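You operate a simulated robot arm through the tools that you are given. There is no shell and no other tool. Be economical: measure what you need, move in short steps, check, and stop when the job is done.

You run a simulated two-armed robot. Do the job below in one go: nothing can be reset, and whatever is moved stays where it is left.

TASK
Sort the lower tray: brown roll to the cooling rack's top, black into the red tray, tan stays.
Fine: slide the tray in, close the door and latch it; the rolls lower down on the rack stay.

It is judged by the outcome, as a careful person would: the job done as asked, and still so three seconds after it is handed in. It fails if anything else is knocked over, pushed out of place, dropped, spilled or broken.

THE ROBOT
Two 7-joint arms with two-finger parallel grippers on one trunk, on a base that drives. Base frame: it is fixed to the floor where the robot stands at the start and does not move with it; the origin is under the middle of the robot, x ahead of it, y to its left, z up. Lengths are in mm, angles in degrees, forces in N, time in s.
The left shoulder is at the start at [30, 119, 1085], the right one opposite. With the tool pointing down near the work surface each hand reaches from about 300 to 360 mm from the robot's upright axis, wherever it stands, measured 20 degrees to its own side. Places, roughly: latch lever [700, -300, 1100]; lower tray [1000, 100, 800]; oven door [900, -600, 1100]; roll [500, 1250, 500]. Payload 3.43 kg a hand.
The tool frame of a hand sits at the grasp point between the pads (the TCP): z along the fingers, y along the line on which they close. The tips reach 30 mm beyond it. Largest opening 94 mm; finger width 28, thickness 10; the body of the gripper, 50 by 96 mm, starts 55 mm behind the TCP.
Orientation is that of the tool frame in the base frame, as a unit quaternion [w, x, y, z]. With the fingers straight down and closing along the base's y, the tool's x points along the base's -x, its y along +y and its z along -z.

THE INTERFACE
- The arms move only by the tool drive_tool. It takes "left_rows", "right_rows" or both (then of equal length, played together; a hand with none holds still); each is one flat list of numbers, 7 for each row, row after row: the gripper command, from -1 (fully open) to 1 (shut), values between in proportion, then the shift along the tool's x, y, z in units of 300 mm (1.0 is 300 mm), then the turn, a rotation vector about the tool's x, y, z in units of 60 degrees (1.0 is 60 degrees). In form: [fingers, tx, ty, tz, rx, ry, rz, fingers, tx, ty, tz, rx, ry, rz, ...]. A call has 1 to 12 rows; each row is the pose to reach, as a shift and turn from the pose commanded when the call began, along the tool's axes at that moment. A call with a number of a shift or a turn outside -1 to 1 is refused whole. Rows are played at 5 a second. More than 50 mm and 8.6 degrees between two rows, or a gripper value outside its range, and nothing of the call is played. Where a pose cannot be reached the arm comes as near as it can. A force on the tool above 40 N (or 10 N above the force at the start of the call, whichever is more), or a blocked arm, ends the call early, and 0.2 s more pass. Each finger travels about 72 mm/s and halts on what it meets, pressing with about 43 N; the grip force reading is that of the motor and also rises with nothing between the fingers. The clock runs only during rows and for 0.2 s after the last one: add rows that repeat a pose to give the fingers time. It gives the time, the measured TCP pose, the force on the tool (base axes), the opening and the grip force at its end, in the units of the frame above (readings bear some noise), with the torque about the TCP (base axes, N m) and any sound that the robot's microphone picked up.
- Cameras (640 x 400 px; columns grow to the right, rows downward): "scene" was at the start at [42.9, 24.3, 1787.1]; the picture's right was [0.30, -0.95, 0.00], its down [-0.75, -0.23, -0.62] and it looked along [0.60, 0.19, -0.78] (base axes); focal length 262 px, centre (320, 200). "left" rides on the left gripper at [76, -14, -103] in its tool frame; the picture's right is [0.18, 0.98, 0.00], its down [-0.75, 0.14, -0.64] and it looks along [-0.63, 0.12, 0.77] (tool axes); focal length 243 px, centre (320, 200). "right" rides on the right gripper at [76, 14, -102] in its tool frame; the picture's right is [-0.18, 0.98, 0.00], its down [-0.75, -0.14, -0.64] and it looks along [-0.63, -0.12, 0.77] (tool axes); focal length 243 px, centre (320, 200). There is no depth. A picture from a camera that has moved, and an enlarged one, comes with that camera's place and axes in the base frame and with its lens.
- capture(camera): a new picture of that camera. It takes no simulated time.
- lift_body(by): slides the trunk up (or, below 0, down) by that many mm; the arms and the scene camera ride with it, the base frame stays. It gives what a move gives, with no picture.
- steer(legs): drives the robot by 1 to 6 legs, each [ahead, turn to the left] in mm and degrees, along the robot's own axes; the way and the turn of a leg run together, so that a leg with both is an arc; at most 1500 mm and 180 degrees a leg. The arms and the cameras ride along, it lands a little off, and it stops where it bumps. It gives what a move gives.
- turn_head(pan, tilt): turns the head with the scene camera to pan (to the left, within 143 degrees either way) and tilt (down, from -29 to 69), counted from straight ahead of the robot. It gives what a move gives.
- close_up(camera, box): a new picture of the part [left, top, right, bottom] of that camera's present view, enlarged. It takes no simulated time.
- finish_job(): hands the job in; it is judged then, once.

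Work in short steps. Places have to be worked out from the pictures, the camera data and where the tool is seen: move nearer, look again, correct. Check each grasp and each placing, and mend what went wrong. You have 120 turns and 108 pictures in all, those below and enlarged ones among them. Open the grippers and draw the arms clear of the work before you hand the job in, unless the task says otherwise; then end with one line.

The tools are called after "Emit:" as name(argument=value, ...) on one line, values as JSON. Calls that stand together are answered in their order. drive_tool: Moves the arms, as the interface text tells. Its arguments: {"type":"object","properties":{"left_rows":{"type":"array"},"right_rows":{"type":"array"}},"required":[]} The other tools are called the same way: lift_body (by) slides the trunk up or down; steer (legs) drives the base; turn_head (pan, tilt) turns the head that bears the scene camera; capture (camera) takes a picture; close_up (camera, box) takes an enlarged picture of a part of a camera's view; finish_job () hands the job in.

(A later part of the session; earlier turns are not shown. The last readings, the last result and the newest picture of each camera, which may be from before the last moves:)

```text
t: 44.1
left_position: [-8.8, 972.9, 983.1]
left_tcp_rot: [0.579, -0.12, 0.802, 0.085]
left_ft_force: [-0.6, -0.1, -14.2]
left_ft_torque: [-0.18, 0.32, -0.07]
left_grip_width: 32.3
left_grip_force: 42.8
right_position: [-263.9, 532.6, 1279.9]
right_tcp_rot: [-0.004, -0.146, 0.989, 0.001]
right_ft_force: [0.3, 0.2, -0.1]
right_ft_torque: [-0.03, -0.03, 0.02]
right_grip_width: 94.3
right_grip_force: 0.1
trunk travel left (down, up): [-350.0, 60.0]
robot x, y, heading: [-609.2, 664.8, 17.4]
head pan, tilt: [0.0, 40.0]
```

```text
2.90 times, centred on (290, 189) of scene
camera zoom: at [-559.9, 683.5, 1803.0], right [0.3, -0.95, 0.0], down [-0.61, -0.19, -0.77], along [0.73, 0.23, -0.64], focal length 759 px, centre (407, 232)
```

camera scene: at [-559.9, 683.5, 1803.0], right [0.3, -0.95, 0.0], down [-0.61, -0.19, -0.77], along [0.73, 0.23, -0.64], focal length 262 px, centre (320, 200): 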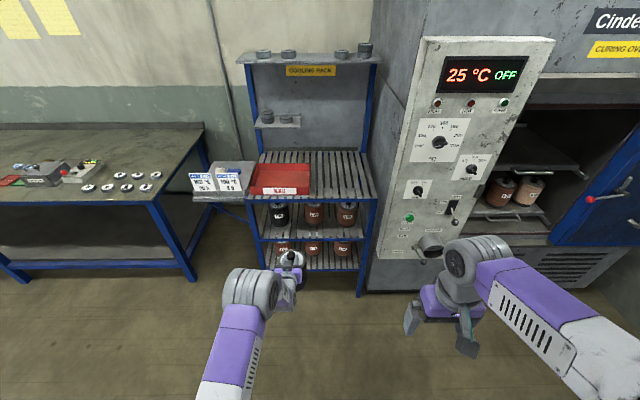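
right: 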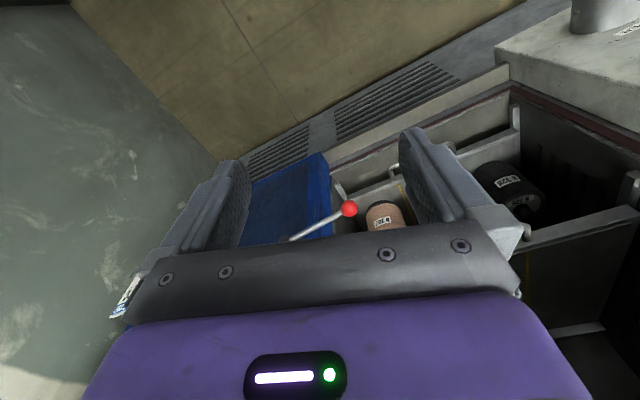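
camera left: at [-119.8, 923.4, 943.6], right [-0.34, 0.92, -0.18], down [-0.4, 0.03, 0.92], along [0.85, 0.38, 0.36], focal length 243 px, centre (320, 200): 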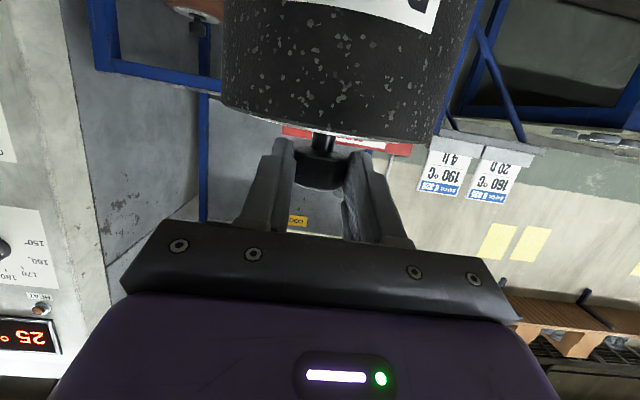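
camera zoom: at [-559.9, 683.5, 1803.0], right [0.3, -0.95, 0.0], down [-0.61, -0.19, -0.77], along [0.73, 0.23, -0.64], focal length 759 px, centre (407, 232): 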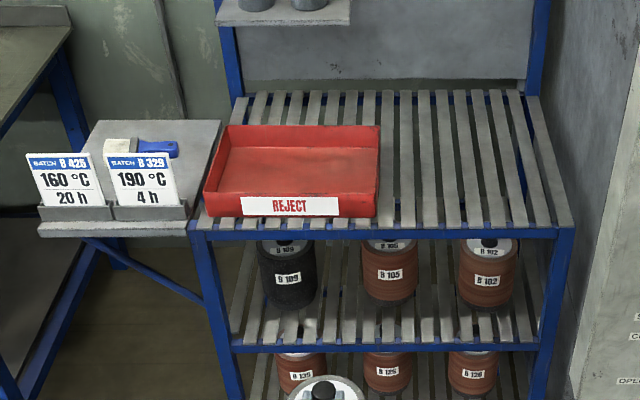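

Measured: red tray spans F 719–944, L 872–1173 in oven-aligned axes, floor z≈963, rim z≈1010. I raise the trunk 60 and the hand 170 and shift left 90 so the roll will clear the rim.

Emit:
lift_body(by=60)

Emit:
drive_tool(left_rows=[1, -0.108, 0.06, -0.035, 0, 0, 0, 1, -0.216, 0.12, -0.07, 0, 0, 0, 1, -0.324, 0.18, -0.106, 0, 0, 0, 1, -0.432, 0.24, -0.141, 0, 0, 0, 1, -0.54, 0.3, -0.177, 0, 0, 0])

Emit:
capture(camera="scene")

```text
t: 45.1
left_position: [-7.3, 972.1, 1042.5]
left_tcp_rot: [0.578, -0.122, 0.802, 0.087]
left_ft_force: [-0.1, -0.7, -13.7]
left_ft_torque: [-0.07, 0.35, 0.03]
left_grip_width: 32.4
left_grip_force: 43.4
right_position: [-262.8, 532.7, 1340.7]
right_tcp_rot: [-0.004, -0.145, 0.989, 0.001]
right_ft_force: [0.8, -0.8, -0.1]
right_ft_torque: [0.01, 0.0, 0.01]
right_grip_width: 94.4
right_grip_force: 0.0
trunk travel left (down, up): [-410.0, 0.0]
robot x, y, heading: [-615.6, 662.4, 17.3]
head pan, tilt: [0.0, 40.0]
```

```text
t: 46.4
left_position: [-35.9, 1060.2, 1210.4]
left_tcp_rot: [0.578, -0.121, 0.803, 0.086]
left_ft_force: [-0.5, -1.4, -14.5]
left_ft_torque: [-0.18, 0.39, 0.01]
left_grip_width: 32.4
left_grip_force: 43.0
right_position: [-264.3, 533.0, 1340.5]
right_tcp_rot: [-0.004, -0.145, 0.989, 0.0]
right_ft_force: [-0.1, -0.3, 0.4]
right_ft_torque: [-0.02, 0.0, -0.04]
right_grip_width: 93.6
right_grip_force: 0.1
trunk travel left (down, up): [-410.0, 0.0]
robot x, y, heading: [-615.1, 665.8, 17.3]
head pan, tilt: [0.0, 40.0]
```

```text
71 pictures are left
camera scene: at [-561.2, 684.0, 1863.1], right [0.3, -0.95, 0.0], down [-0.61, -0.19, -0.77], along [0.73, 0.23, -0.64], focal length 262 px, centre (320, 200)
```

scene: 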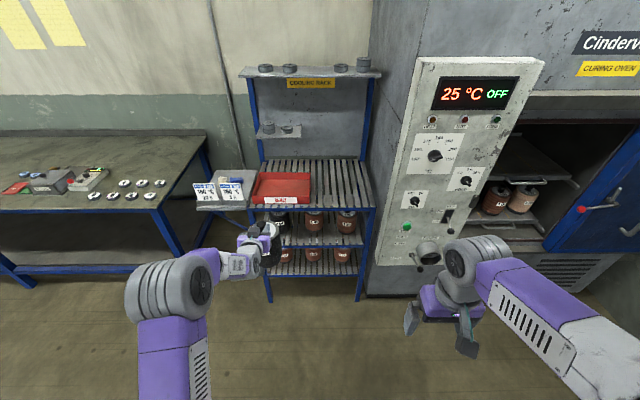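

Hand is at L≈1022, right in line with the tray's middle. Drive 440 ahead and check.

Emit:
steer(legs=[[440, 0]])

Emit:
capture(camera="scene")

Emit:
capture(camera="left")

```text
t: 49.0
left_position: [389.7, 1192.1, 1212.8]
left_tcp_rot: [0.579, -0.12, 0.802, 0.085]
left_ft_force: [0.3, 0.9, -13.0]
left_ft_torque: [-0.15, 0.33, 0.04]
left_grip_width: 32.8
left_grip_force: 43.0
right_position: [160.6, 665.5, 1341.5]
right_tcp_rot: [-0.004, -0.145, 0.989, 0.001]
right_ft_force: [0.3, 0.9, -0.5]
right_ft_torque: [0.02, -0.01, 0.0]
right_grip_width: 94.3
right_grip_force: 0.0
trunk travel left (down, up): [-410.0, 0.0]
robot x, y, heading: [-193.0, 796.7, 17.2]
head pan, tilt: [0.0, 40.0]
```

```text
70 pictures are left
camera scene: at [-136.4, 816.1, 1863.1], right [0.3, -0.95, 0.0], down [-0.61, -0.19, -0.77], along [0.73, 0.23, -0.64], focal length 262 px, centre (320, 200)
```

scene: 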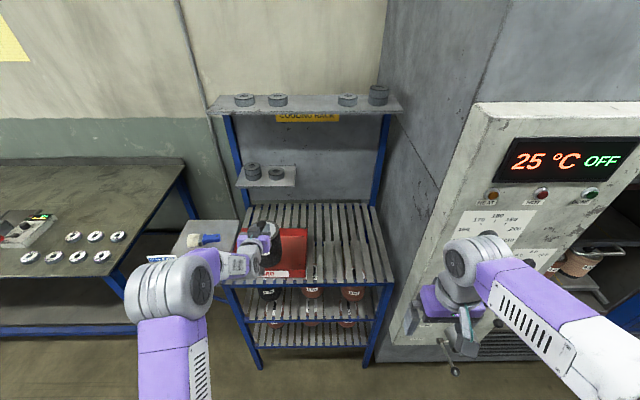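

```text
69 pictures are left
camera left: at [278.3, 1142.6, 1173.5], right [-0.34, 0.92, -0.18], down [-0.4, 0.03, 0.92], along [0.85, 0.38, 0.36], focal length 243 px, centre (320, 200)
```

left: 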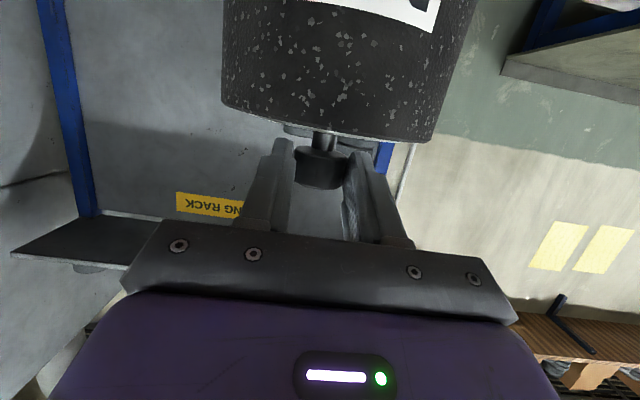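

Roll centre is at F≈744; I extend the arm 80 mm further in, then zoom.

Emit:
drive_tool(left_rows=[1, -0.042, 0, 0.127, 0, 0, 0, 1, -0.083, 0, 0.254, 0, 0, 0, 1, -0.083, 0, 0.254, 0, 0, 0])

Emit:
close_up(camera="scene", box=[210, 190, 370, 290])

```text
t: 49.9
left_position: [466.3, 1213.4, 1211.3]
left_tcp_rot: [0.578, -0.12, 0.802, 0.085]
left_ft_force: [-0.1, 0.6, -13.4]
left_ft_torque: [-0.01, 0.38, 0.0]
left_grip_width: 32.6
left_grip_force: 43.2
right_position: [158.5, 664.2, 1340.5]
right_tcp_rot: [-0.004, -0.144, 0.99, 0.001]
right_ft_force: [-0.4, 1.0, 0.2]
right_ft_torque: [0.02, -0.03, 0.0]
right_grip_width: 94.3
right_grip_force: 0.1
trunk travel left (down, up): [-410.0, 0.0]
robot x, y, heading: [-192.3, 795.3, 17.0]
head pan, tilt: [0.0, 40.0]
```

```text
4.00 times, centred on (290, 240) of scene
camera zoom: at [-137.5, 815.9, 1863.1], right [0.3, -0.95, 0.0], down [-0.61, -0.19, -0.77], along [0.73, 0.23, -0.64], focal length 1048 px, centre (440, 40)
```

zoom: 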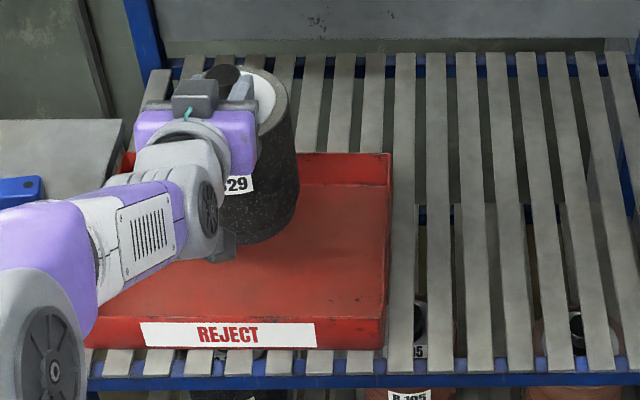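

The roll is over the tray with its bottom ≈1050–1060. I lower 75 mm, then creep.

Emit:
drive_tool(left_rows=[1, 0.08, 0, 0.026, 0, 0, 0, 1, 0.16, 0, 0.052, 0, 0, 0, 1, 0.238, 0, 0.078, 0, 0, 0])

Emit:
close_up(camera="scene", box=[210, 190, 370, 290])

```text
t: 50.6
left_position: [466.9, 1214.1, 1144.2]
left_tcp_rot: [0.585, -0.119, 0.798, 0.087]
left_ft_force: [0.2, -0.1, 5.9]
left_ft_torque: [-0.15, 0.85, -0.05]
left_grip_width: 32.9
left_grip_force: 42.2
right_position: [158.8, 663.2, 1340.7]
right_tcp_rot: [-0.003, -0.146, 0.989, 0.002]
right_ft_force: [0.3, 0.0, 0.4]
right_ft_torque: [0.01, -0.02, -0.02]
right_grip_width: 93.8
right_grip_force: 0.1
trunk travel left (down, up): [-410.0, 0.0]
robot x, y, heading: [-191.1, 796.0, 17.3]
head pan, tilt: [0.0, 40.0]
```

```text
4.00 times, centred on (290, 240) of scene
camera zoom: at [-138.7, 814.1, 1863.4], right [0.3, -0.95, 0.0], down [-0.61, -0.19, -0.77], along [0.73, 0.23, -0.64], focal length 1048 px, centre (440, 40)
```

zoom: 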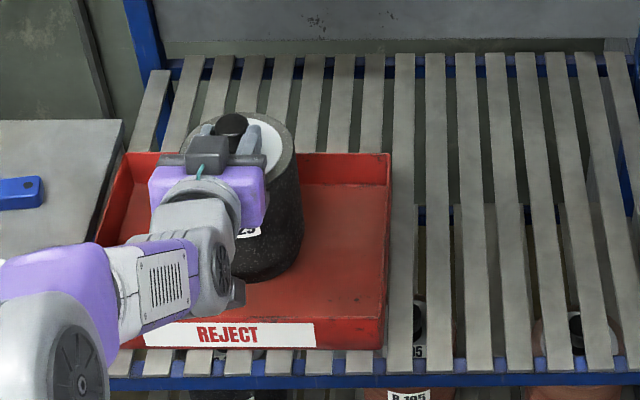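

Force flipped to +6 N: the roll stands on the tray floor. I ease up 8 mm of pressing, then open.

Emit:
drive_tool(left_rows=[1, -0.012, 0, -0.004, 0, 0, 0, 1, -0.02, 0, -0.007, 0, 0, 0, 0.2, -0.02, 0, -0.007, 0, 0, 0, -0.5, -0.02, 0, -0.007, 0, 0, 0, -1, -0.02, 0, -0.007, 0, 0, 0, -1, -0.02, 0, -0.007, 0, 0, 0])

Emit:
close_up(camera="scene", box=[210, 190, 370, 290])

Emit:
capture(camera="left")

```text
t: 52.0
left_position: [465.0, 1215.8, 1144.8]
left_tcp_rot: [0.58, -0.12, 0.801, 0.086]
left_ft_force: [0.8, 0.6, -0.5]
left_ft_torque: [0.03, 0.0, 0.04]
left_grip_width: 94.2
left_grip_force: 0.0
right_position: [160.4, 663.7, 1340.4]
right_tcp_rot: [-0.003, -0.145, 0.989, 0.001]
right_ft_force: [0.3, 0.5, 0.3]
right_ft_torque: [-0.03, 0.01, 0.04]
right_grip_width: 94.1
right_grip_force: 0.0
trunk travel left (down, up): [-410.0, 0.0]
robot x, y, heading: [-194.6, 797.7, 17.1]
head pan, tilt: [0.0, 40.0]
```

```text
4.00 times, centred on (290, 240) of scene
camera zoom: at [-137.6, 815.0, 1863.1], right [0.3, -0.95, 0.0], down [-0.61, -0.19, -0.77], along [0.73, 0.23, -0.64], focal length 1048 px, centre (440, 40)
```

zoom: 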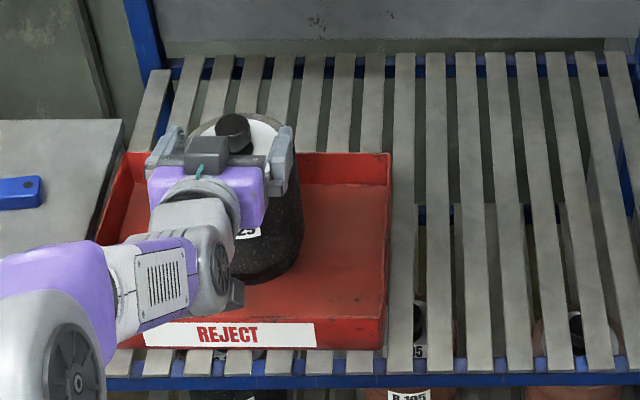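

```text
65 pictures are left
camera left: at [353.9, 1164.8, 1104.9], right [-0.34, 0.92, -0.18], down [-0.4, 0.03, 0.92], along [0.85, 0.38, 0.36], focal length 243 px, centre (320, 200)
```

left: 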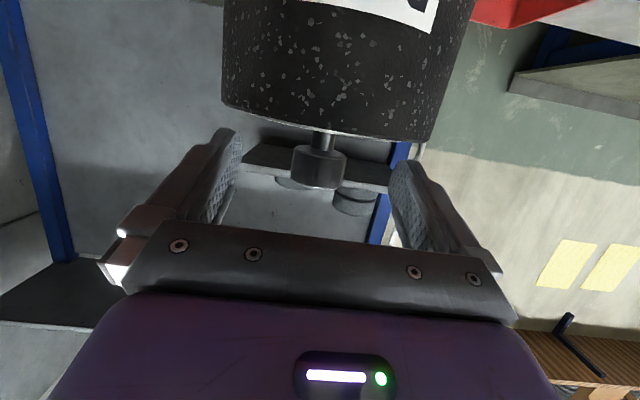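

Black roll stands upright in the red tray, released. I back out, then drive back to the oven front for the brown roll.

Emit:
steer(legs=[[-530, 0], [0, -90], [1110, 0], [0, 90]])

Emit:
turn_head(pan=30, tilt=40)

Emit:
capture(camera="scene")

Emit:
capture(camera="left")

```text
t: 68.1
left_position: [283.1, 10.9, 1143.1]
left_tcp_rot: [0.579, -0.129, 0.8, 0.092]
left_ft_force: [-1.0, 0.2, -0.1]
left_ft_torque: [0.0, -0.02, 0.02]
left_grip_width: 94.1
left_grip_force: 0.1
right_position: [-9.6, -545.5, 1340.5]
right_tcp_rot: [-0.004, -0.157, 0.988, 0.002]
right_ft_force: [-0.3, -0.3, 0.3]
right_ft_torque: [0.01, 0.0, -0.01]
right_grip_width: 94.0
right_grip_force: 0.1
trunk travel left (down, up): [-410.0, 0.0]
robot x, y, heading: [-364.1, -418.8, 18.7]
head pan, tilt: [0.0, 40.0]
```

```text
t: 69.1
left_position: [283.8, 10.7, 1143.6]
left_tcp_rot: [0.578, -0.129, 0.8, 0.092]
left_ft_force: [0.1, 0.4, 0.3]
left_ft_torque: [0.04, 0.0, 0.02]
left_grip_width: 94.1
left_grip_force: 0.2
right_position: [-10.2, -546.8, 1340.5]
right_tcp_rot: [-0.003, -0.158, 0.987, 0.001]
right_ft_force: [0.5, 0.1, -0.6]
right_ft_torque: [0.0, 0.03, -0.01]
right_grip_width: 94.0
right_grip_force: 0.0
trunk travel left (down, up): [-410.0, 0.0]
robot x, y, heading: [-361.7, -420.6, 18.8]
head pan, tilt: [30.0, 40.0]
```

```text
64 pictures are left
camera scene: at [-334.6, -366.2, 1863.1], right [0.75, -0.66, 0.0], down [-0.42, -0.48, -0.77], along [0.51, 0.58, -0.64], focal length 262 px, centre (320, 200)
```

scene: 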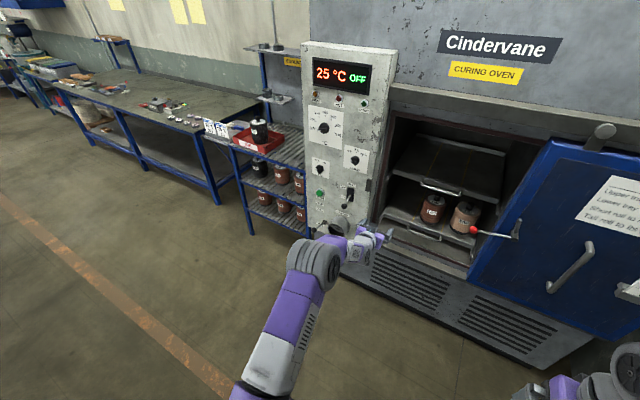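

```text
63 pictures are left
camera left: at [172.9, -41.4, 1104.9], right [-0.36, 0.91, -0.18], down [-0.4, 0.02, 0.92], along [0.84, 0.4, 0.36], focal length 243 px, centre (320, 200)
```

left: 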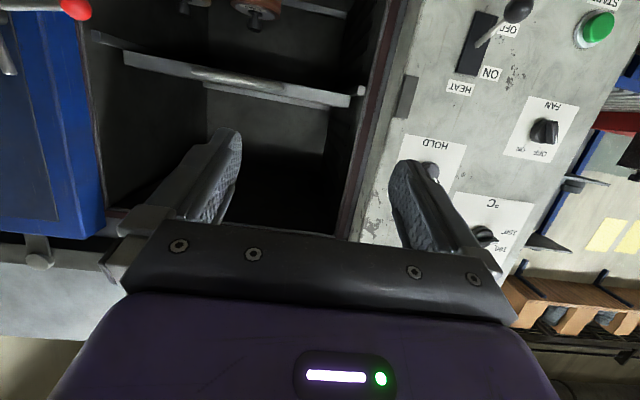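

Lined up again. I correct heading by −1.3°, lower the hand to z≈975 and shift right toward the brown roll's line, then drive 380 ahead.

Emit:
drive_tool(left_rows=[-1, 0.106, -0.1, 0.035, 0, 0, 0, -1, 0.212, -0.2, 0.07, 0, 0, 0, -1, 0.318, -0.3, 0.104, 0, 0, 0, -1, 0.424, -0.4, 0.139, 0, 0, 0, -1, 0.532, -0.5, 0.174, 0, 0, 0])

Emit:
steer(legs=[[0, -1.3], [380, 0]])

Emit:
capture(camera="left")

```text
t: 70.3
left_position: [329.8, -132.5, 978.0]
left_tcp_rot: [0.579, -0.129, 0.8, 0.092]
left_ft_force: [0.4, 0.4, 0.2]
left_ft_torque: [0.0, 0.06, -0.01]
left_grip_width: 94.0
left_grip_force: 0.1
right_position: [-9.9, -546.4, 1341.4]
right_tcp_rot: [-0.003, -0.158, 0.987, 0.002]
right_ft_force: [-0.5, 1.2, 0.4]
right_ft_torque: [0.06, 0.01, -0.02]
right_grip_width: 94.3
right_grip_force: 0.1
trunk travel left (down, up): [-410.0, 0.0]
robot x, y, heading: [-361.1, -419.7, 18.7]
head pan, tilt: [30.0, 40.0]
```

```text
t: 73.0
left_position: [703.3, -34.5, 977.4]
left_tcp_rot: [0.579, -0.121, 0.802, 0.086]
left_ft_force: [-1.3, 1.5, -0.8]
left_ft_torque: [0.03, 0.01, -0.01]
left_grip_width: 93.9
left_grip_force: 0.2
right_position: [353.3, -440.1, 1342.1]
right_tcp_rot: [-0.003, -0.146, 0.989, 0.002]
right_ft_force: [0.8, 0.3, -0.2]
right_ft_torque: [0.03, 0.0, -0.02]
right_grip_width: 94.0
right_grip_force: 0.0
trunk travel left (down, up): [-410.0, 0.0]
robot x, y, heading: [1.3, -302.4, 17.4]
head pan, tilt: [30.0, 40.0]
```

```text
62 pictures are left
camera left: at [591.0, -83.1, 938.4], right [-0.34, 0.92, -0.18], down [-0.4, 0.03, 0.92], along [0.85, 0.39, 0.36], focal length 243 px, centre (320, 200)
```

left: 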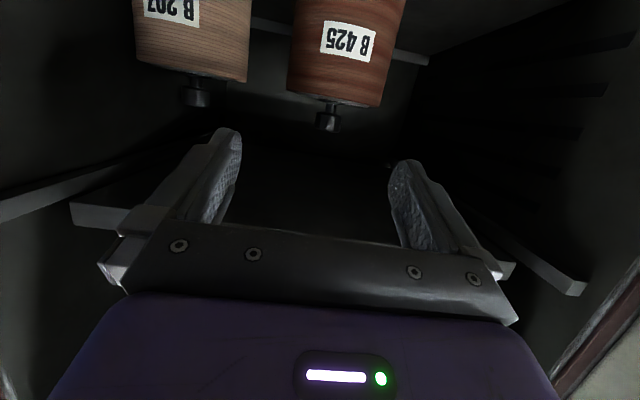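

Brown hub is ~190 mm ahead and 17 mm left of the hand. I shift and advance 100 mm level, then look.

Emit:
drive_tool(left_rows=[-1, -0.035, 0.02, 0.106, 0, 0, 0, -1, -0.07, 0.04, 0.212, 0, 0, 0, -1, -0.104, 0.056, 0.317, 0, 0, 0])

Emit:
capture(camera="left")

```text
t: 73.8
left_position: [741.6, 1.2, 1001.1]
left_tcp_rot: [0.578, -0.121, 0.802, 0.086]
left_ft_force: [0.5, -0.4, -0.2]
left_ft_torque: [0.02, 0.0, 0.01]
left_grip_width: 94.1
left_grip_force: 0.0
left hand out of reach, approached as far as the arm can: row 2, 3
right_position: [353.3, -439.2, 1341.6]
right_tcp_rot: [-0.003, -0.146, 0.989, 0.001]
right_ft_force: [-0.1, 0.0, 0.1]
right_ft_torque: [-0.02, 0.06, 0.05]
right_grip_width: 94.1
right_grip_force: 0.0
trunk travel left (down, up): [-410.0, 0.0]
robot x, y, heading: [1.7, -304.8, 17.3]
head pan, tilt: [30.0, 40.0]
```

```text
61 pictures are left
camera left: at [629.3, -49.1, 961.5], right [-0.34, 0.92, -0.18], down [-0.4, 0.03, 0.92], along [0.85, 0.39, 0.36], focal length 243 px, centre (320, 200)
```

left: 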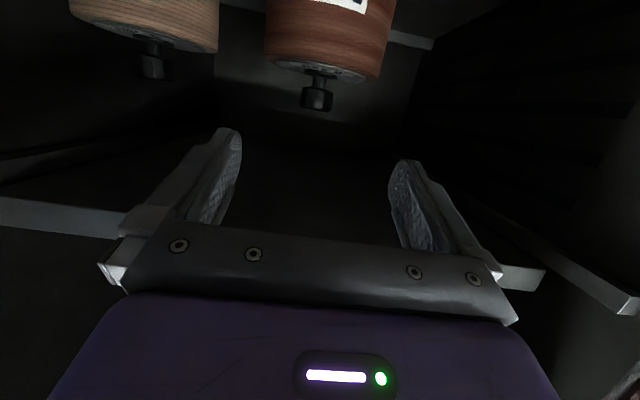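

Out of arm reach; hub now pinned at ≈(890,46,955). I pull the arm back to its earlier pose and drive the base 110 mm in instead.

Emit:
drive_tool(left_rows=[-1, 0.035, 0, -0.106, 0, 0, 0, -1, 0.07, 0, -0.212, 0, 0, 0, -1, 0.104, 0, -0.317, 0, 0, 0])

Emit:
steer(legs=[[120, 0]])

Emit:
capture(camera="left")

```text
t: 74.6
left_position: [643.9, -29.4, 1003.1]
left_tcp_rot: [0.581, -0.121, 0.8, 0.086]
left_ft_force: [-0.4, -0.6, 0.4]
left_ft_torque: [-0.01, -0.04, 0.02]
left_grip_width: 93.8
left_grip_force: 0.0
right_position: [351.9, -439.3, 1341.0]
right_tcp_rot: [-0.003, -0.146, 0.989, 0.0]
right_ft_force: [-0.6, 0.4, -0.1]
right_ft_torque: [0.01, 0.01, -0.03]
right_grip_width: 94.4
right_grip_force: 0.1
trunk travel left (down, up): [-410.0, 0.0]
robot x, y, heading: [0.2, -308.1, 17.3]
head pan, tilt: [30.0, 40.0]
```

```text
t: 75.9
left_position: [757.2, 6.1, 1002.6]
left_tcp_rot: [0.58, -0.12, 0.801, 0.086]
left_ft_force: [-0.6, -0.3, 0.5]
left_ft_torque: [-0.01, 0.02, 0.02]
left_grip_width: 94.1
left_grip_force: 0.1
right_position: [465.4, -403.7, 1341.0]
right_tcp_rot: [-0.003, -0.146, 0.989, 0.001]
right_ft_force: [-0.2, 0.5, 0.4]
right_ft_torque: [0.03, 0.03, 0.01]
right_grip_width: 94.2
right_grip_force: 0.1
trunk travel left (down, up): [-410.0, 0.0]
robot x, y, heading: [116.0, -272.1, 17.4]
head pan, tilt: [30.0, 40.0]
```

```text
60 pictures are left
camera left: at [645.8, -43.4, 963.2], right [-0.34, 0.92, -0.18], down [-0.4, 0.03, 0.92], along [0.85, 0.39, 0.36], focal length 243 px, centre (320, 200)
```

left: 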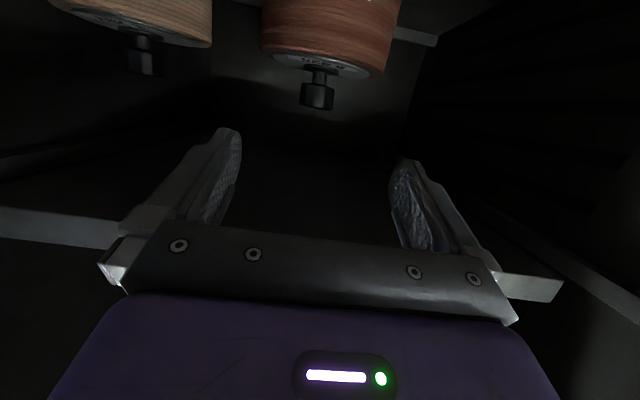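

Hub ≈(891,44,955) confirmed. The arm would be overstretched, so I lower the hand 34 mm and drive another 90 mm.

Emit:
drive_tool(left_rows=[-1, 0.06, 0, 0, 0, 0, 0, -1, 0.12, 0, 0, 0, 0, 0])

Emit:
steer(legs=[[92, 0]])

Emit:
capture(camera="left")

```text
t: 76.5
left_position: [748.9, 2.5, 968.0]
left_tcp_rot: [0.579, -0.121, 0.802, 0.086]
left_ft_force: [0.3, 0.1, -0.6]
left_ft_torque: [-0.01, -0.02, -0.03]
left_grip_width: 94.0
left_grip_force: 0.0
right_position: [467.9, -403.6, 1341.1]
right_tcp_rot: [-0.003, -0.146, 0.989, 0.001]
right_ft_force: [0.3, 0.0, 0.8]
right_ft_torque: [0.01, 0.01, -0.01]
right_grip_width: 94.0
right_grip_force: 0.0
trunk travel left (down, up): [-410.0, 0.0]
robot x, y, heading: [115.7, -269.2, 17.4]
head pan, tilt: [30.0, 40.0]
```

```text
t: 77.6
left_position: [834.3, 30.4, 967.8]
left_tcp_rot: [0.58, -0.12, 0.802, 0.085]
left_ft_force: [0.4, -0.6, 1.0]
left_ft_torque: [0.02, 0.02, -0.04]
left_grip_width: 94.0
left_grip_force: 0.0
right_position: [553.1, -377.3, 1341.0]
right_tcp_rot: [-0.003, -0.146, 0.989, 0.002]
right_ft_force: [-1.0, 0.1, 1.1]
right_ft_torque: [-0.01, -0.01, -0.02]
right_grip_width: 93.8
right_grip_force: 0.1
trunk travel left (down, up): [-410.0, 0.0]
robot x, y, heading: [200.8, -247.4, 17.4]
head pan, tilt: [30.0, 40.0]
```

```text
59 pictures are left
camera left: at [722.9, -19.8, 928.8], right [-0.34, 0.92, -0.18], down [-0.4, 0.03, 0.92], along [0.85, 0.38, 0.36], focal length 243 px, centre (320, 200)
```

left: 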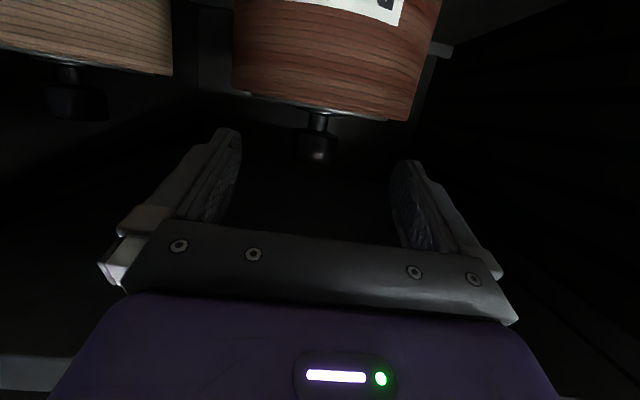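

Hub at ≈(893,45,955). Final advance of 45 mm.

Emit:
drive_tool(left_rows=[-1, -0.01, -0.008, 0.08, 0, 0, 0, -1, -0.02, -0.01, 0.15, 0, 0, 0])

Emit:
capture(camera="left")

```text
t: 78.2
left_position: [880.0, 40.0, 958.6]
left_tcp_rot: [0.578, -0.121, 0.802, 0.085]
left_ft_force: [0.1, -0.1, 0.4]
left_ft_torque: [0.02, 0.01, -0.01]
left_grip_width: 94.0
left_grip_force: 0.1
right_position: [554.1, -377.3, 1340.9]
right_tcp_rot: [-0.004, -0.146, 0.989, 0.002]
right_ft_force: [0.0, 0.5, -0.6]
right_ft_torque: [-0.01, 0.02, 0.0]
right_grip_width: 93.9
right_grip_force: 0.0
trunk travel left (down, up): [-410.0, 0.0]
robot x, y, heading: [202.2, -246.2, 17.1]
head pan, tilt: [30.0, 40.0]
```

```text
58 pictures are left
camera left: at [767.2, -10.2, 919.7], right [-0.34, 0.92, -0.18], down [-0.4, 0.03, 0.92], along [0.85, 0.38, 0.36], focal length 243 px, centre (320, 200)
```

left: 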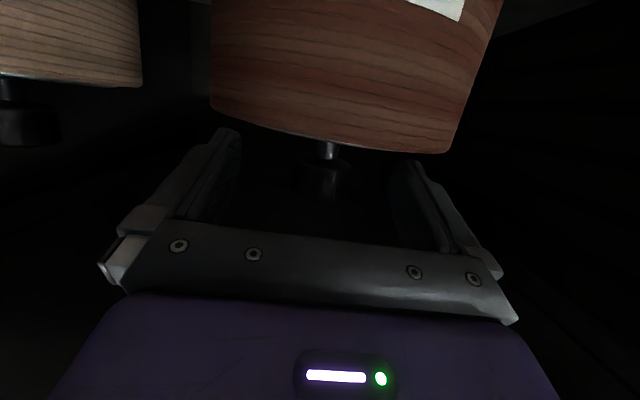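

Cap well between the fingers. Close and lift 25 mm.

Emit:
drive_tool(left_rows=[0, 0, 0, 0, 0, 0, 0, 1, 0, 0, 0, 0, 0, 0, 1, 0, 0, 0, 0, 0, 0, 1, 0, 0, 0, 0, 0, 0, 1, 0, 0, 0, 0, 0, 0])

Emit:
drive_tool(left_rows=[1, -0.04, 0, -0.013, 0, 0, 0, 1, -0.08, 0, -0.026, 0, 0, 0, 1, -0.08, 0, -0.026, 0, 0, 0])

Emit:
capture(camera="left")

```text
t: 79.4
left_position: [877.8, 39.5, 959.1]
left_tcp_rot: [0.58, -0.119, 0.802, 0.085]
left_ft_force: [1.8, 2.2, 0.0]
left_ft_torque: [0.16, 0.02, 0.0]
left_grip_width: 32.5
left_grip_force: 43.3
right_position: [551.9, -375.8, 1340.5]
right_tcp_rot: [-0.003, -0.146, 0.989, 0.001]
right_ft_force: [0.1, 0.2, 0.9]
right_ft_torque: [-0.02, -0.01, -0.01]
right_grip_width: 94.1
right_grip_force: 0.0
trunk travel left (down, up): [-410.0, 0.0]
robot x, y, heading: [202.0, -246.4, 17.4]
head pan, tilt: [30.0, 40.0]
```

```text
t: 80.2
left_position: [878.9, 40.0, 983.6]
left_tcp_rot: [0.577, -0.12, 0.803, 0.085]
left_ft_force: [-0.1, 0.0, -13.5]
left_ft_torque: [-0.05, 0.13, 0.01]
left_grip_width: 32.8
left_grip_force: 43.0
right_position: [554.8, -377.5, 1340.9]
right_tcp_rot: [-0.004, -0.146, 0.989, 0.001]
right_ft_force: [0.1, 0.1, 0.5]
right_ft_torque: [-0.01, 0.02, 0.03]
right_grip_width: 94.0
right_grip_force: 0.1
trunk travel left (down, up): [-410.0, 0.0]
robot x, y, heading: [197.0, -246.4, 17.4]
head pan, tilt: [30.0, 40.0]
```

```text
57 pictures are left
camera left: at [767.2, -9.7, 944.0], right [-0.34, 0.92, -0.18], down [-0.39, 0.03, 0.92], along [0.85, 0.38, 0.35], focal length 243 px, centre (320, 200)
```

left: 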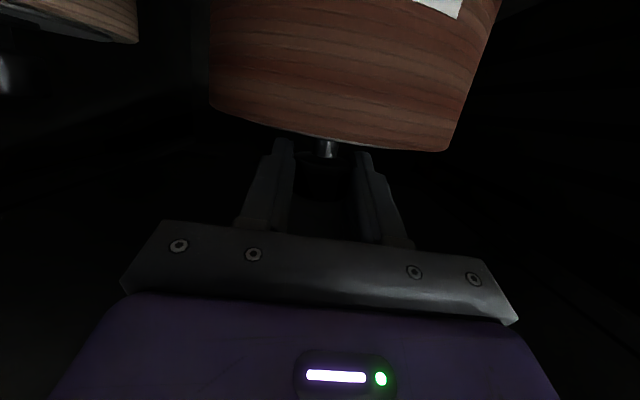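

Brown roll held (1.4 kg). Back out 600, turn, drive along to the rack's free right half, and face it.

Emit:
steer(legs=[[-600, 0], [0, 90], [925, 0], [0, -90]])

Emit:
turn_head(pan=10, tilt=40)

Emit:
drive_tool(left_rows=[1, -0.12, 0, -0.039, 0, 0, 0, 1, -0.24, 0, -0.078, 0, 0, 0, 1, -0.36, 0, -0.117, 0, 0, 0, 1, -0.48, 0, -0.156, 0, 0, 0, 1, -0.6, 0, -0.196, 0, 0, 0, 1, -0.7, 0, -0.228, 0, 0, 0])

Emit:
capture(camera="scene")

```text
t: 95.7
left_position: [37.4, 742.0, 983.2]
left_tcp_rot: [0.579, -0.117, 0.803, 0.083]
left_ft_force: [-0.3, 0.7, -14.2]
left_ft_torque: [-0.08, 0.18, -0.01]
left_grip_width: 32.7
left_grip_force: 42.9
right_position: [-290.7, 328.0, 1340.8]
right_tcp_rot: [-0.004, -0.142, 0.99, 0.001]
right_ft_force: [0.6, -0.2, 0.7]
right_ft_torque: [0.0, -0.02, -0.02]
right_grip_width: 94.2
right_grip_force: 0.1
trunk travel left (down, up): [-410.0, 0.0]
robot x, y, heading: [-638.6, 463.3, 17.1]
head pan, tilt: [30.0, 40.0]
```

```text
t: 96.5
left_position: [36.6, 740.7, 981.7]
left_tcp_rot: [0.578, -0.117, 0.803, 0.082]
left_ft_force: [0.4, 0.0, -15.2]
left_ft_torque: [-0.04, 0.16, 0.03]
left_grip_width: 32.7
left_grip_force: 42.8
right_position: [-290.2, 328.5, 1340.6]
right_tcp_rot: [-0.004, -0.142, 0.99, 0.001]
right_ft_force: [1.0, -0.9, 0.4]
right_ft_torque: [-0.04, 0.01, -0.03]
right_grip_width: 94.1
right_grip_force: 0.1
trunk travel left (down, up): [-410.0, 0.0]
robot x, y, heading: [-643.8, 461.2, 16.8]
head pan, tilt: [10.0, 40.0]
```

```text
t: 97.9
left_position: [37.4, 741.6, 1203.4]
left_tcp_rot: [0.578, -0.116, 0.804, 0.082]
left_ft_force: [-0.8, -1.2, -15.5]
left_ft_torque: [-0.04, 0.17, -0.02]
left_grip_width: 32.6
left_grip_force: 43.3
right_position: [-290.4, 327.2, 1341.1]
right_tcp_rot: [-0.003, -0.142, 0.99, 0.001]
right_ft_force: [-0.1, 0.6, 0.1]
right_ft_torque: [-0.01, -0.02, 0.01]
right_grip_width: 93.8
right_grip_force: 0.1
trunk travel left (down, up): [-410.0, 0.0]
robot x, y, heading: [-643.3, 465.7, 16.9]
head pan, tilt: [10.0, 40.0]
```

```text
56 pictures are left
camera scene: at [-592.6, 494.6, 1863.1], right [0.45, -0.89, 0.0], down [-0.57, -0.29, -0.77], along [0.68, 0.35, -0.64], focal length 262 px, centre (320, 200)
```

scene: 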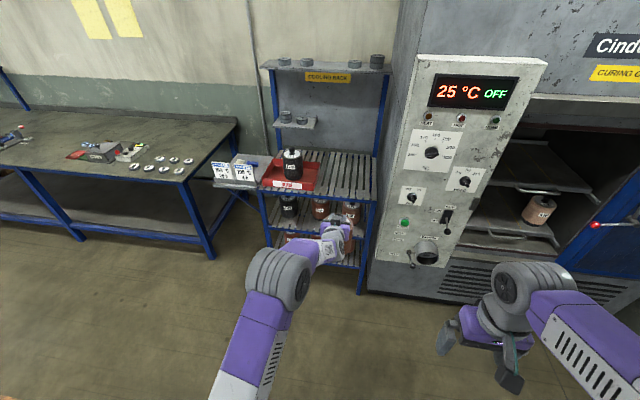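

TCP at F≈258, L≈696, roll bottom ≈1023 above the slats (962). Drive 490 ahead and check.

Emit:
steer(legs=[[490, 0]])

Emit:
drive_tool(left_rows=[1, -0.035, 0, 0.11, 0, 0, 0, 1, -0.07, 0, 0.215, 0, 0, 0, 1, -0.07, 0, 0.215, 0, 0, 0])

Emit:
capture(camera="scene")

```text
t: 100.8
left_position: [504.7, 890.6, 1203.5]
left_tcp_rot: [0.578, -0.12, 0.803, 0.085]
left_ft_force: [-0.3, 0.2, -13.9]
left_ft_torque: [-0.03, 0.12, -0.01]
left_grip_width: 32.7
left_grip_force: 42.4
right_position: [176.8, 474.4, 1341.2]
right_tcp_rot: [-0.003, -0.145, 0.989, 0.002]
right_ft_force: [0.2, -0.1, 0.3]
right_ft_torque: [0.01, 0.0, 0.02]
right_grip_width: 93.9
right_grip_force: 0.1
trunk travel left (down, up): [-410.0, 0.0]
robot x, y, heading: [-175.6, 604.4, 17.4]
head pan, tilt: [10.0, 40.0]
```

```text
t: 101.6
left_position: [569.5, 910.9, 1201.5]
left_tcp_rot: [0.577, -0.119, 0.804, 0.083]
left_ft_force: [-0.1, 0.1, -13.3]
left_ft_torque: [-0.03, 0.2, 0.0]
left_grip_width: 32.7
left_grip_force: 42.9
right_position: [176.1, 472.7, 1340.8]
right_tcp_rot: [-0.002, -0.145, 0.989, 0.001]
right_ft_force: [0.0, -0.3, 0.4]
right_ft_torque: [0.01, 0.02, 0.01]
right_grip_width: 94.0
right_grip_force: 0.1
trunk travel left (down, up): [-410.0, 0.0]
robot x, y, heading: [-174.5, 607.5, 17.5]
head pan, tilt: [10.0, 40.0]
```

```text
55 pictures are left
camera scene: at [-125.6, 639.1, 1863.1], right [0.46, -0.89, 0.0], down [-0.57, -0.29, -0.77], along [0.68, 0.35, -0.64], focal length 262 px, centre (320, 200)
```

scene: 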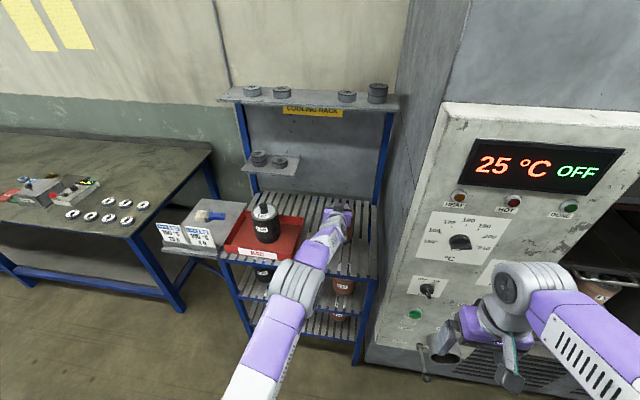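

Over free slats (F≈817, L≈698). Lower 48, then creep to contact.

Emit:
drive_tool(left_rows=[1, 0.076, 0, 0.025, 0, 0, 0, 1, 0.152, 0, 0.05, 0, 0, 0, 1, 0.158, 0, 0.052, 0, 0, 0])

Emit:
close_up(camera="scene", box=[220, 180, 400, 300])

```text
t: 102.4
left_position: [568.9, 910.6, 1151.7]
left_tcp_rot: [0.577, -0.12, 0.804, 0.085]
left_ft_force: [-0.4, -0.4, -14.1]
left_ft_torque: [-0.05, 0.13, -0.01]
left_grip_width: 32.7
left_grip_force: 43.2
right_position: [177.8, 474.2, 1341.2]
right_tcp_rot: [-0.004, -0.145, 0.989, 0.002]
right_ft_force: [0.4, -0.3, 0.3]
right_ft_torque: [0.03, 0.0, 0.02]
right_grip_width: 94.2
right_grip_force: 0.0
trunk travel left (down, up): [-410.0, 0.0]
robot x, y, heading: [-174.9, 605.7, 17.2]
head pan, tilt: [10.0, 40.0]
```

```text
3.33 times, centred on (310, 240) of scene
camera zoom: at [-124.5, 639.2, 1863.0], right [0.46, -0.89, 0.0], down [-0.57, -0.3, -0.77], along [0.68, 0.35, -0.64], focal length 873 px, centre (353, 67)
```

zoom: 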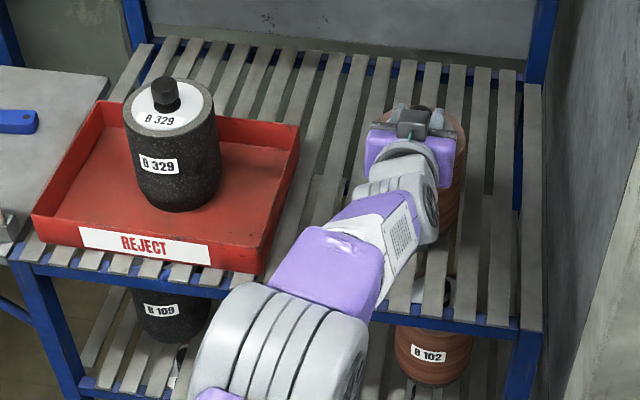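

Just above contact. I creep down in 3 mm rows.

Emit:
drive_tool(left_rows=[1, 0.01, 0, 0.003, 0, 0, 0, 1, 0.02, 0, 0.006, 0, 0, 0, 1, 0.03, 0, 0.009, 0, 0, 0])

```text
t: 103.2
left_position: [568.4, 910.3, 1143.8]
left_tcp_rot: [0.577, -0.12, 0.803, 0.085]
left_ft_force: [-0.4, 0.4, -14.0]
left_ft_torque: [-0.03, 0.15, 0.01]
left_grip_width: 32.8
left_grip_force: 43.2
right_position: [177.3, 475.4, 1340.8]
right_tcp_rot: [-0.003, -0.145, 0.989, 0.002]
right_ft_force: [0.3, 0.5, 0.2]
right_ft_torque: [0.01, 0.01, -0.03]
right_grip_width: 94.0
right_grip_force: 0.1
trunk travel left (down, up): [-410.0, 0.0]
robot x, y, heading: [-171.7, 605.6, 17.2]
head pan, tilt: [10.0, 40.0]
```

Still hanging free; continue.

Emit:
drive_tool(left_rows=[1, 0.008, 0, 0.003, 0, 0, 0, 1, 0.016, 0, 0.005, 0, 0, 0, 1, 0.024, 0, 0.008, 0, 0, 0])

```text
t: 104.0
left_position: [569.3, 909.5, 1141.1]
left_tcp_rot: [0.581, -0.12, 0.8, 0.086]
left_ft_force: [-1.8, -0.8, 2.6]
left_ft_torque: [-0.14, 1.23, 0.03]
left_grip_width: 32.8
left_grip_force: 42.7
right_position: [175.0, 472.4, 1341.5]
right_tcp_rot: [-0.003, -0.145, 0.989, 0.001]
right_ft_force: [0.1, 0.1, -0.3]
right_ft_torque: [-0.02, 0.03, -0.01]
right_grip_width: 94.0
right_grip_force: 0.0
trunk travel left (down, up): [-410.0, 0.0]
robot x, y, heading: [-173.3, 607.7, 17.1]
head pan, tilt: [10.0, 40.0]
```

Contact. Ease 4 mm up and open, then look.

Emit:
drive_tool(left_rows=[1, -0.012, 0, -0.004, 0, 0, 0, 0.2, -0.012, 0, -0.004, 0, 0, 0, -0.5, -0.012, 0, -0.004, 0, 0, 0, -1, -0.012, 0, -0.004, 0, 0, 0, -1, -0.012, 0, -0.004, 0, 0, 0])

Emit:
close_up(camera="scene", box=[220, 180, 400, 300])

Emit:
steer(legs=[[-250, 0]])

Emit:
close_up(camera="scene", box=[220, 120, 420, 245])

```text
t: 105.2
left_position: [568.0, 909.9, 1139.7]
left_tcp_rot: [0.578, -0.119, 0.803, 0.085]
left_ft_force: [-0.4, 0.1, -0.6]
left_ft_torque: [0.0, 0.03, 0.0]
left_grip_width: 94.1
left_grip_force: 0.1
right_position: [175.9, 473.3, 1341.1]
right_tcp_rot: [-0.003, -0.145, 0.989, 0.001]
right_ft_force: [-0.2, -0.4, -0.5]
right_ft_torque: [0.0, 0.02, 0.01]
right_grip_width: 94.2
right_grip_force: 0.0
trunk travel left (down, up): [-410.0, 0.0]
robot x, y, heading: [-172.5, 603.8, 17.3]
head pan, tilt: [10.0, 40.0]
```

```text
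3.33 times, centred on (310, 240) of scene
camera zoom: at [-126.4, 638.5, 1863.1], right [0.46, -0.89, 0.0], down [-0.57, -0.29, -0.77], along [0.68, 0.35, -0.64], focal length 873 px, centre (353, 67)
```

zoom: 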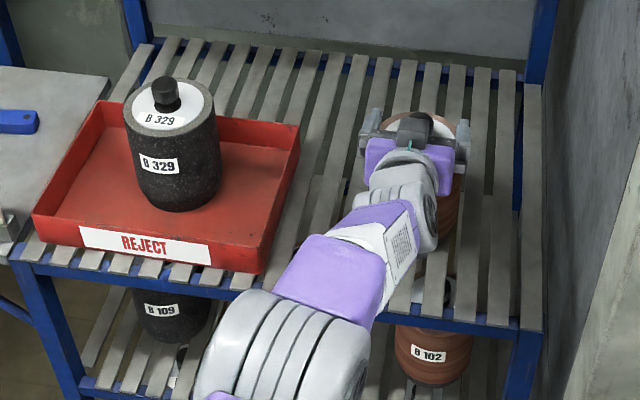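

```text
t: 107.0
left_position: [331.2, 836.8, 1139.7]
left_tcp_rot: [0.577, -0.12, 0.803, 0.085]
left_ft_force: [0.2, 1.0, 0.1]
left_ft_torque: [0.0, -0.01, 0.01]
left_grip_width: 93.9
left_grip_force: 0.0
right_position: [-60.8, 400.5, 1341.9]
right_tcp_rot: [-0.003, -0.145, 0.989, 0.001]
right_ft_force: [-1.3, -0.4, -1.0]
right_ft_torque: [-0.01, 0.02, 0.01]
right_grip_width: 94.0
right_grip_force: 0.1
trunk travel left (down, up): [-410.0, 0.0]
robot x, y, heading: [-411.1, 530.0, 17.3]
head pan, tilt: [10.0, 40.0]
```

```text
3.20 times, centred on (320, 182) of scene
camera zoom: at [-363.0, 564.9, 1863.1], right [0.46, -0.89, 0.0], down [-0.57, -0.29, -0.77], along [0.68, 0.35, -0.64], focal length 838 px, centre (320, 256)
```

zoom: 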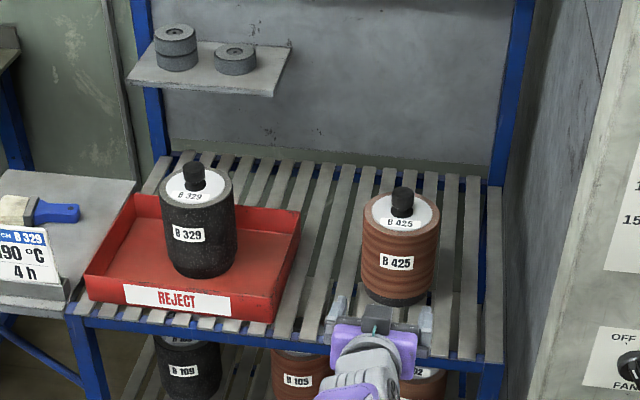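

Both rolls stand as asked. Now back to the oven for the tray and door.

Emit:
steer(legs=[[-230, 0], [0, -90], [960, 0], [0, 90]])

Emit:
turn_head(pan=0, tilt=38)

Emit:
capture(camera="scene")

Emit:
close_up(camera="scene", box=[260, 130, 440, 250])

```text
t: 121.0
left_position: [396.3, -154.4, 1140.6]
left_tcp_rot: [0.579, -0.114, 0.803, 0.081]
left_ft_force: [0.5, -0.1, -0.1]
left_ft_torque: [-0.02, -0.02, 0.02]
left_grip_width: 94.3
left_grip_force: 0.1
right_position: [-2.4, -585.6, 1341.4]
right_tcp_rot: [-0.002, -0.14, 0.99, 0.002]
right_ft_force: [-0.9, 0.0, 0.1]
right_ft_torque: [-0.02, -0.04, 0.01]
right_grip_width: 94.0
right_grip_force: 0.1
trunk travel left (down, up): [-410.0, 0.0]
robot x, y, heading: [-347.3, -451.3, 16.8]
head pan, tilt: [10.0, 40.0]
```

```text
t: 121.7
left_position: [394.5, -153.4, 1139.7]
left_tcp_rot: [0.579, -0.114, 0.803, 0.081]
left_ft_force: [0.3, 0.0, -0.5]
left_ft_torque: [-0.02, 0.03, 0.0]
left_grip_width: 94.2
left_grip_force: 0.0
right_position: [-1.3, -585.5, 1340.8]
right_tcp_rot: [-0.003, -0.139, 0.99, 0.001]
right_ft_force: [-0.2, -0.2, 0.2]
right_ft_torque: [0.0, 0.0, -0.02]
right_grip_width: 94.1
right_grip_force: 0.1
trunk travel left (down, up): [-410.0, 0.0]
robot x, y, heading: [-350.2, -449.6, 16.5]
head pan, tilt: [0.0, 38.0]
```

```text
51 pictures are left
camera scene: at [-295.4, -429.8, 1866.1], right [0.29, -0.96, 0.0], down [-0.59, -0.18, -0.79], along [0.76, 0.23, -0.62], focal length 262 px, centre (320, 200)
```

scene: 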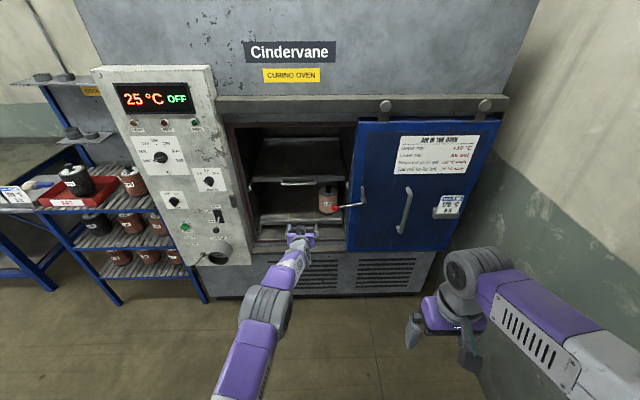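

```text
3.33 times, centred on (350, 190) of scene
camera zoom: at [-295.4, -429.8, 1866.1], right [0.29, -0.96, 0.0], down [-0.59, -0.18, -0.79], along [0.76, 0.23, -0.62], focal length 873 px, centre (220, 233)
```

zoom: 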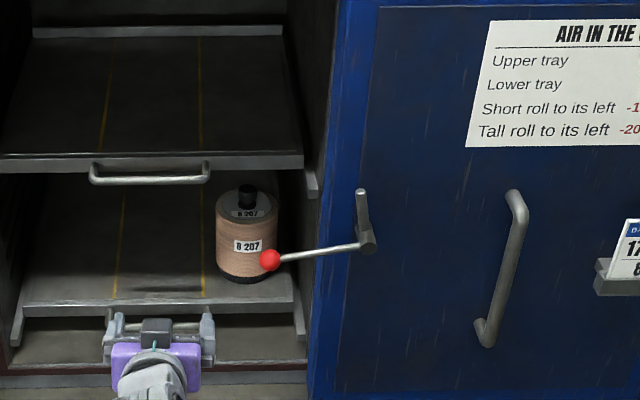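

Scene is good: tray bare except tan. Lever pivot ≈(F610, L−551, z1059), knob arm points left, hook stub up; keeper block on the column at ≈(F615, L88, z1061) – so latching means turning the knob down. First I nudge the lower tray fully home: lower the trunk, line up with the tray bar.

Emit:
lift_body(by=-320)

Emit:
drive_tool(left_rows=[-0.3, 0, 0.06, 0, 0, 0, 0, -0.3, 0, 0.12, 0, 0, 0, 0, -0.3, 0, 0.12, 0, 0, 0, 0])

Emit:
steer(legs=[[0, 0.8], [270, 0]])

Emit:
capture(camera="scene")

Emit:
capture(camera="left")

```text
t: 124.9
left_position: [395.8, -154.6, 820.2]
left_tcp_rot: [0.579, -0.114, 0.803, 0.081]
left_ft_force: [0.0, -0.2, 0.7]
left_ft_torque: [0.01, -0.02, -0.03]
left_grip_width: 94.0
left_grip_force: 0.1
right_position: [-1.5, -584.7, 1020.9]
right_tcp_rot: [-0.002, -0.138, 0.99, 0.001]
right_ft_force: [0.0, -1.1, -0.3]
right_ft_torque: [0.01, 0.01, -0.01]
right_grip_width: 93.9
right_grip_force: 0.0
trunk travel left (down, up): [-90.0, 320.0]
robot x, y, heading: [-353.6, -444.6, 16.5]
head pan, tilt: [0.0, 38.0]
```

```text
t: 125.7
left_position: [385.7, -117.7, 820.0]
left_tcp_rot: [0.579, -0.115, 0.803, 0.081]
left_ft_force: [-0.7, 0.5, -0.1]
left_ft_torque: [-0.01, 0.02, 0.01]
left_grip_width: 60.8
left_grip_force: 0.0
right_position: [-1.0, -585.1, 1021.1]
right_tcp_rot: [-0.004, -0.138, 0.99, 0.002]
right_ft_force: [-0.5, -0.2, -0.2]
right_ft_torque: [0.01, -0.02, -0.02]
right_grip_width: 94.0
right_grip_force: 0.0
trunk travel left (down, up): [-90.0, 320.0]
robot x, y, heading: [-351.8, -450.7, 16.5]
head pan, tilt: [0.0, 38.0]
```

```text
t: 127.9
left_position: [639.0, -25.7, 819.3]
left_tcp_rot: [0.579, -0.122, 0.802, 0.087]
left_ft_force: [-0.1, 0.0, 0.4]
left_ft_torque: [-0.03, -0.02, -0.01]
left_grip_width: 60.8
left_grip_force: 0.0
right_position: [259.0, -498.4, 1021.5]
right_tcp_rot: [-0.003, -0.147, 0.989, 0.001]
right_ft_force: [0.5, 0.4, 0.8]
right_ft_torque: [-0.02, 0.06, 0.0]
right_grip_width: 94.0
right_grip_force: 0.1
trunk travel left (down, up): [-90.0, 320.0]
robot x, y, heading: [-92.8, -363.6, 17.3]
head pan, tilt: [0.0, 38.0]
```

```text
49 pictures are left
camera scene: at [-36.6, -347.6, 1546.1], right [0.3, -0.95, 0.0], down [-0.59, -0.19, -0.79], along [0.75, 0.24, -0.62], focal length 262 px, centre (320, 200)
```

scene: 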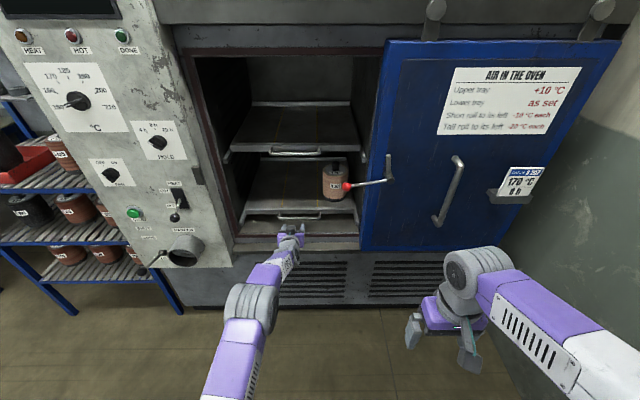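

```text
48 pictures are left
camera left: at [527.2, -75.3, 780.6], right [-0.34, 0.92, -0.18], down [-0.4, 0.03, 0.92], along [0.85, 0.39, 0.36], focal length 243 px, centre (320, 200)
```

left: 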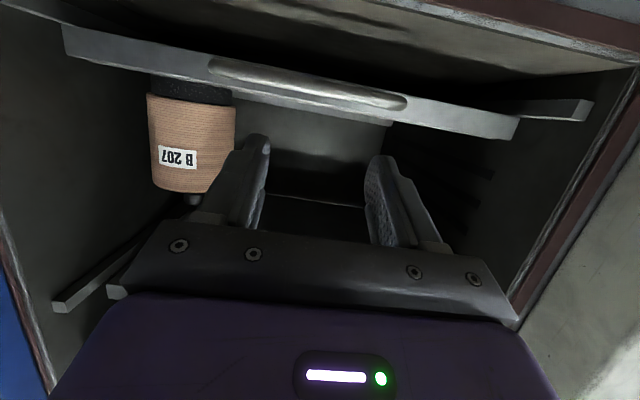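

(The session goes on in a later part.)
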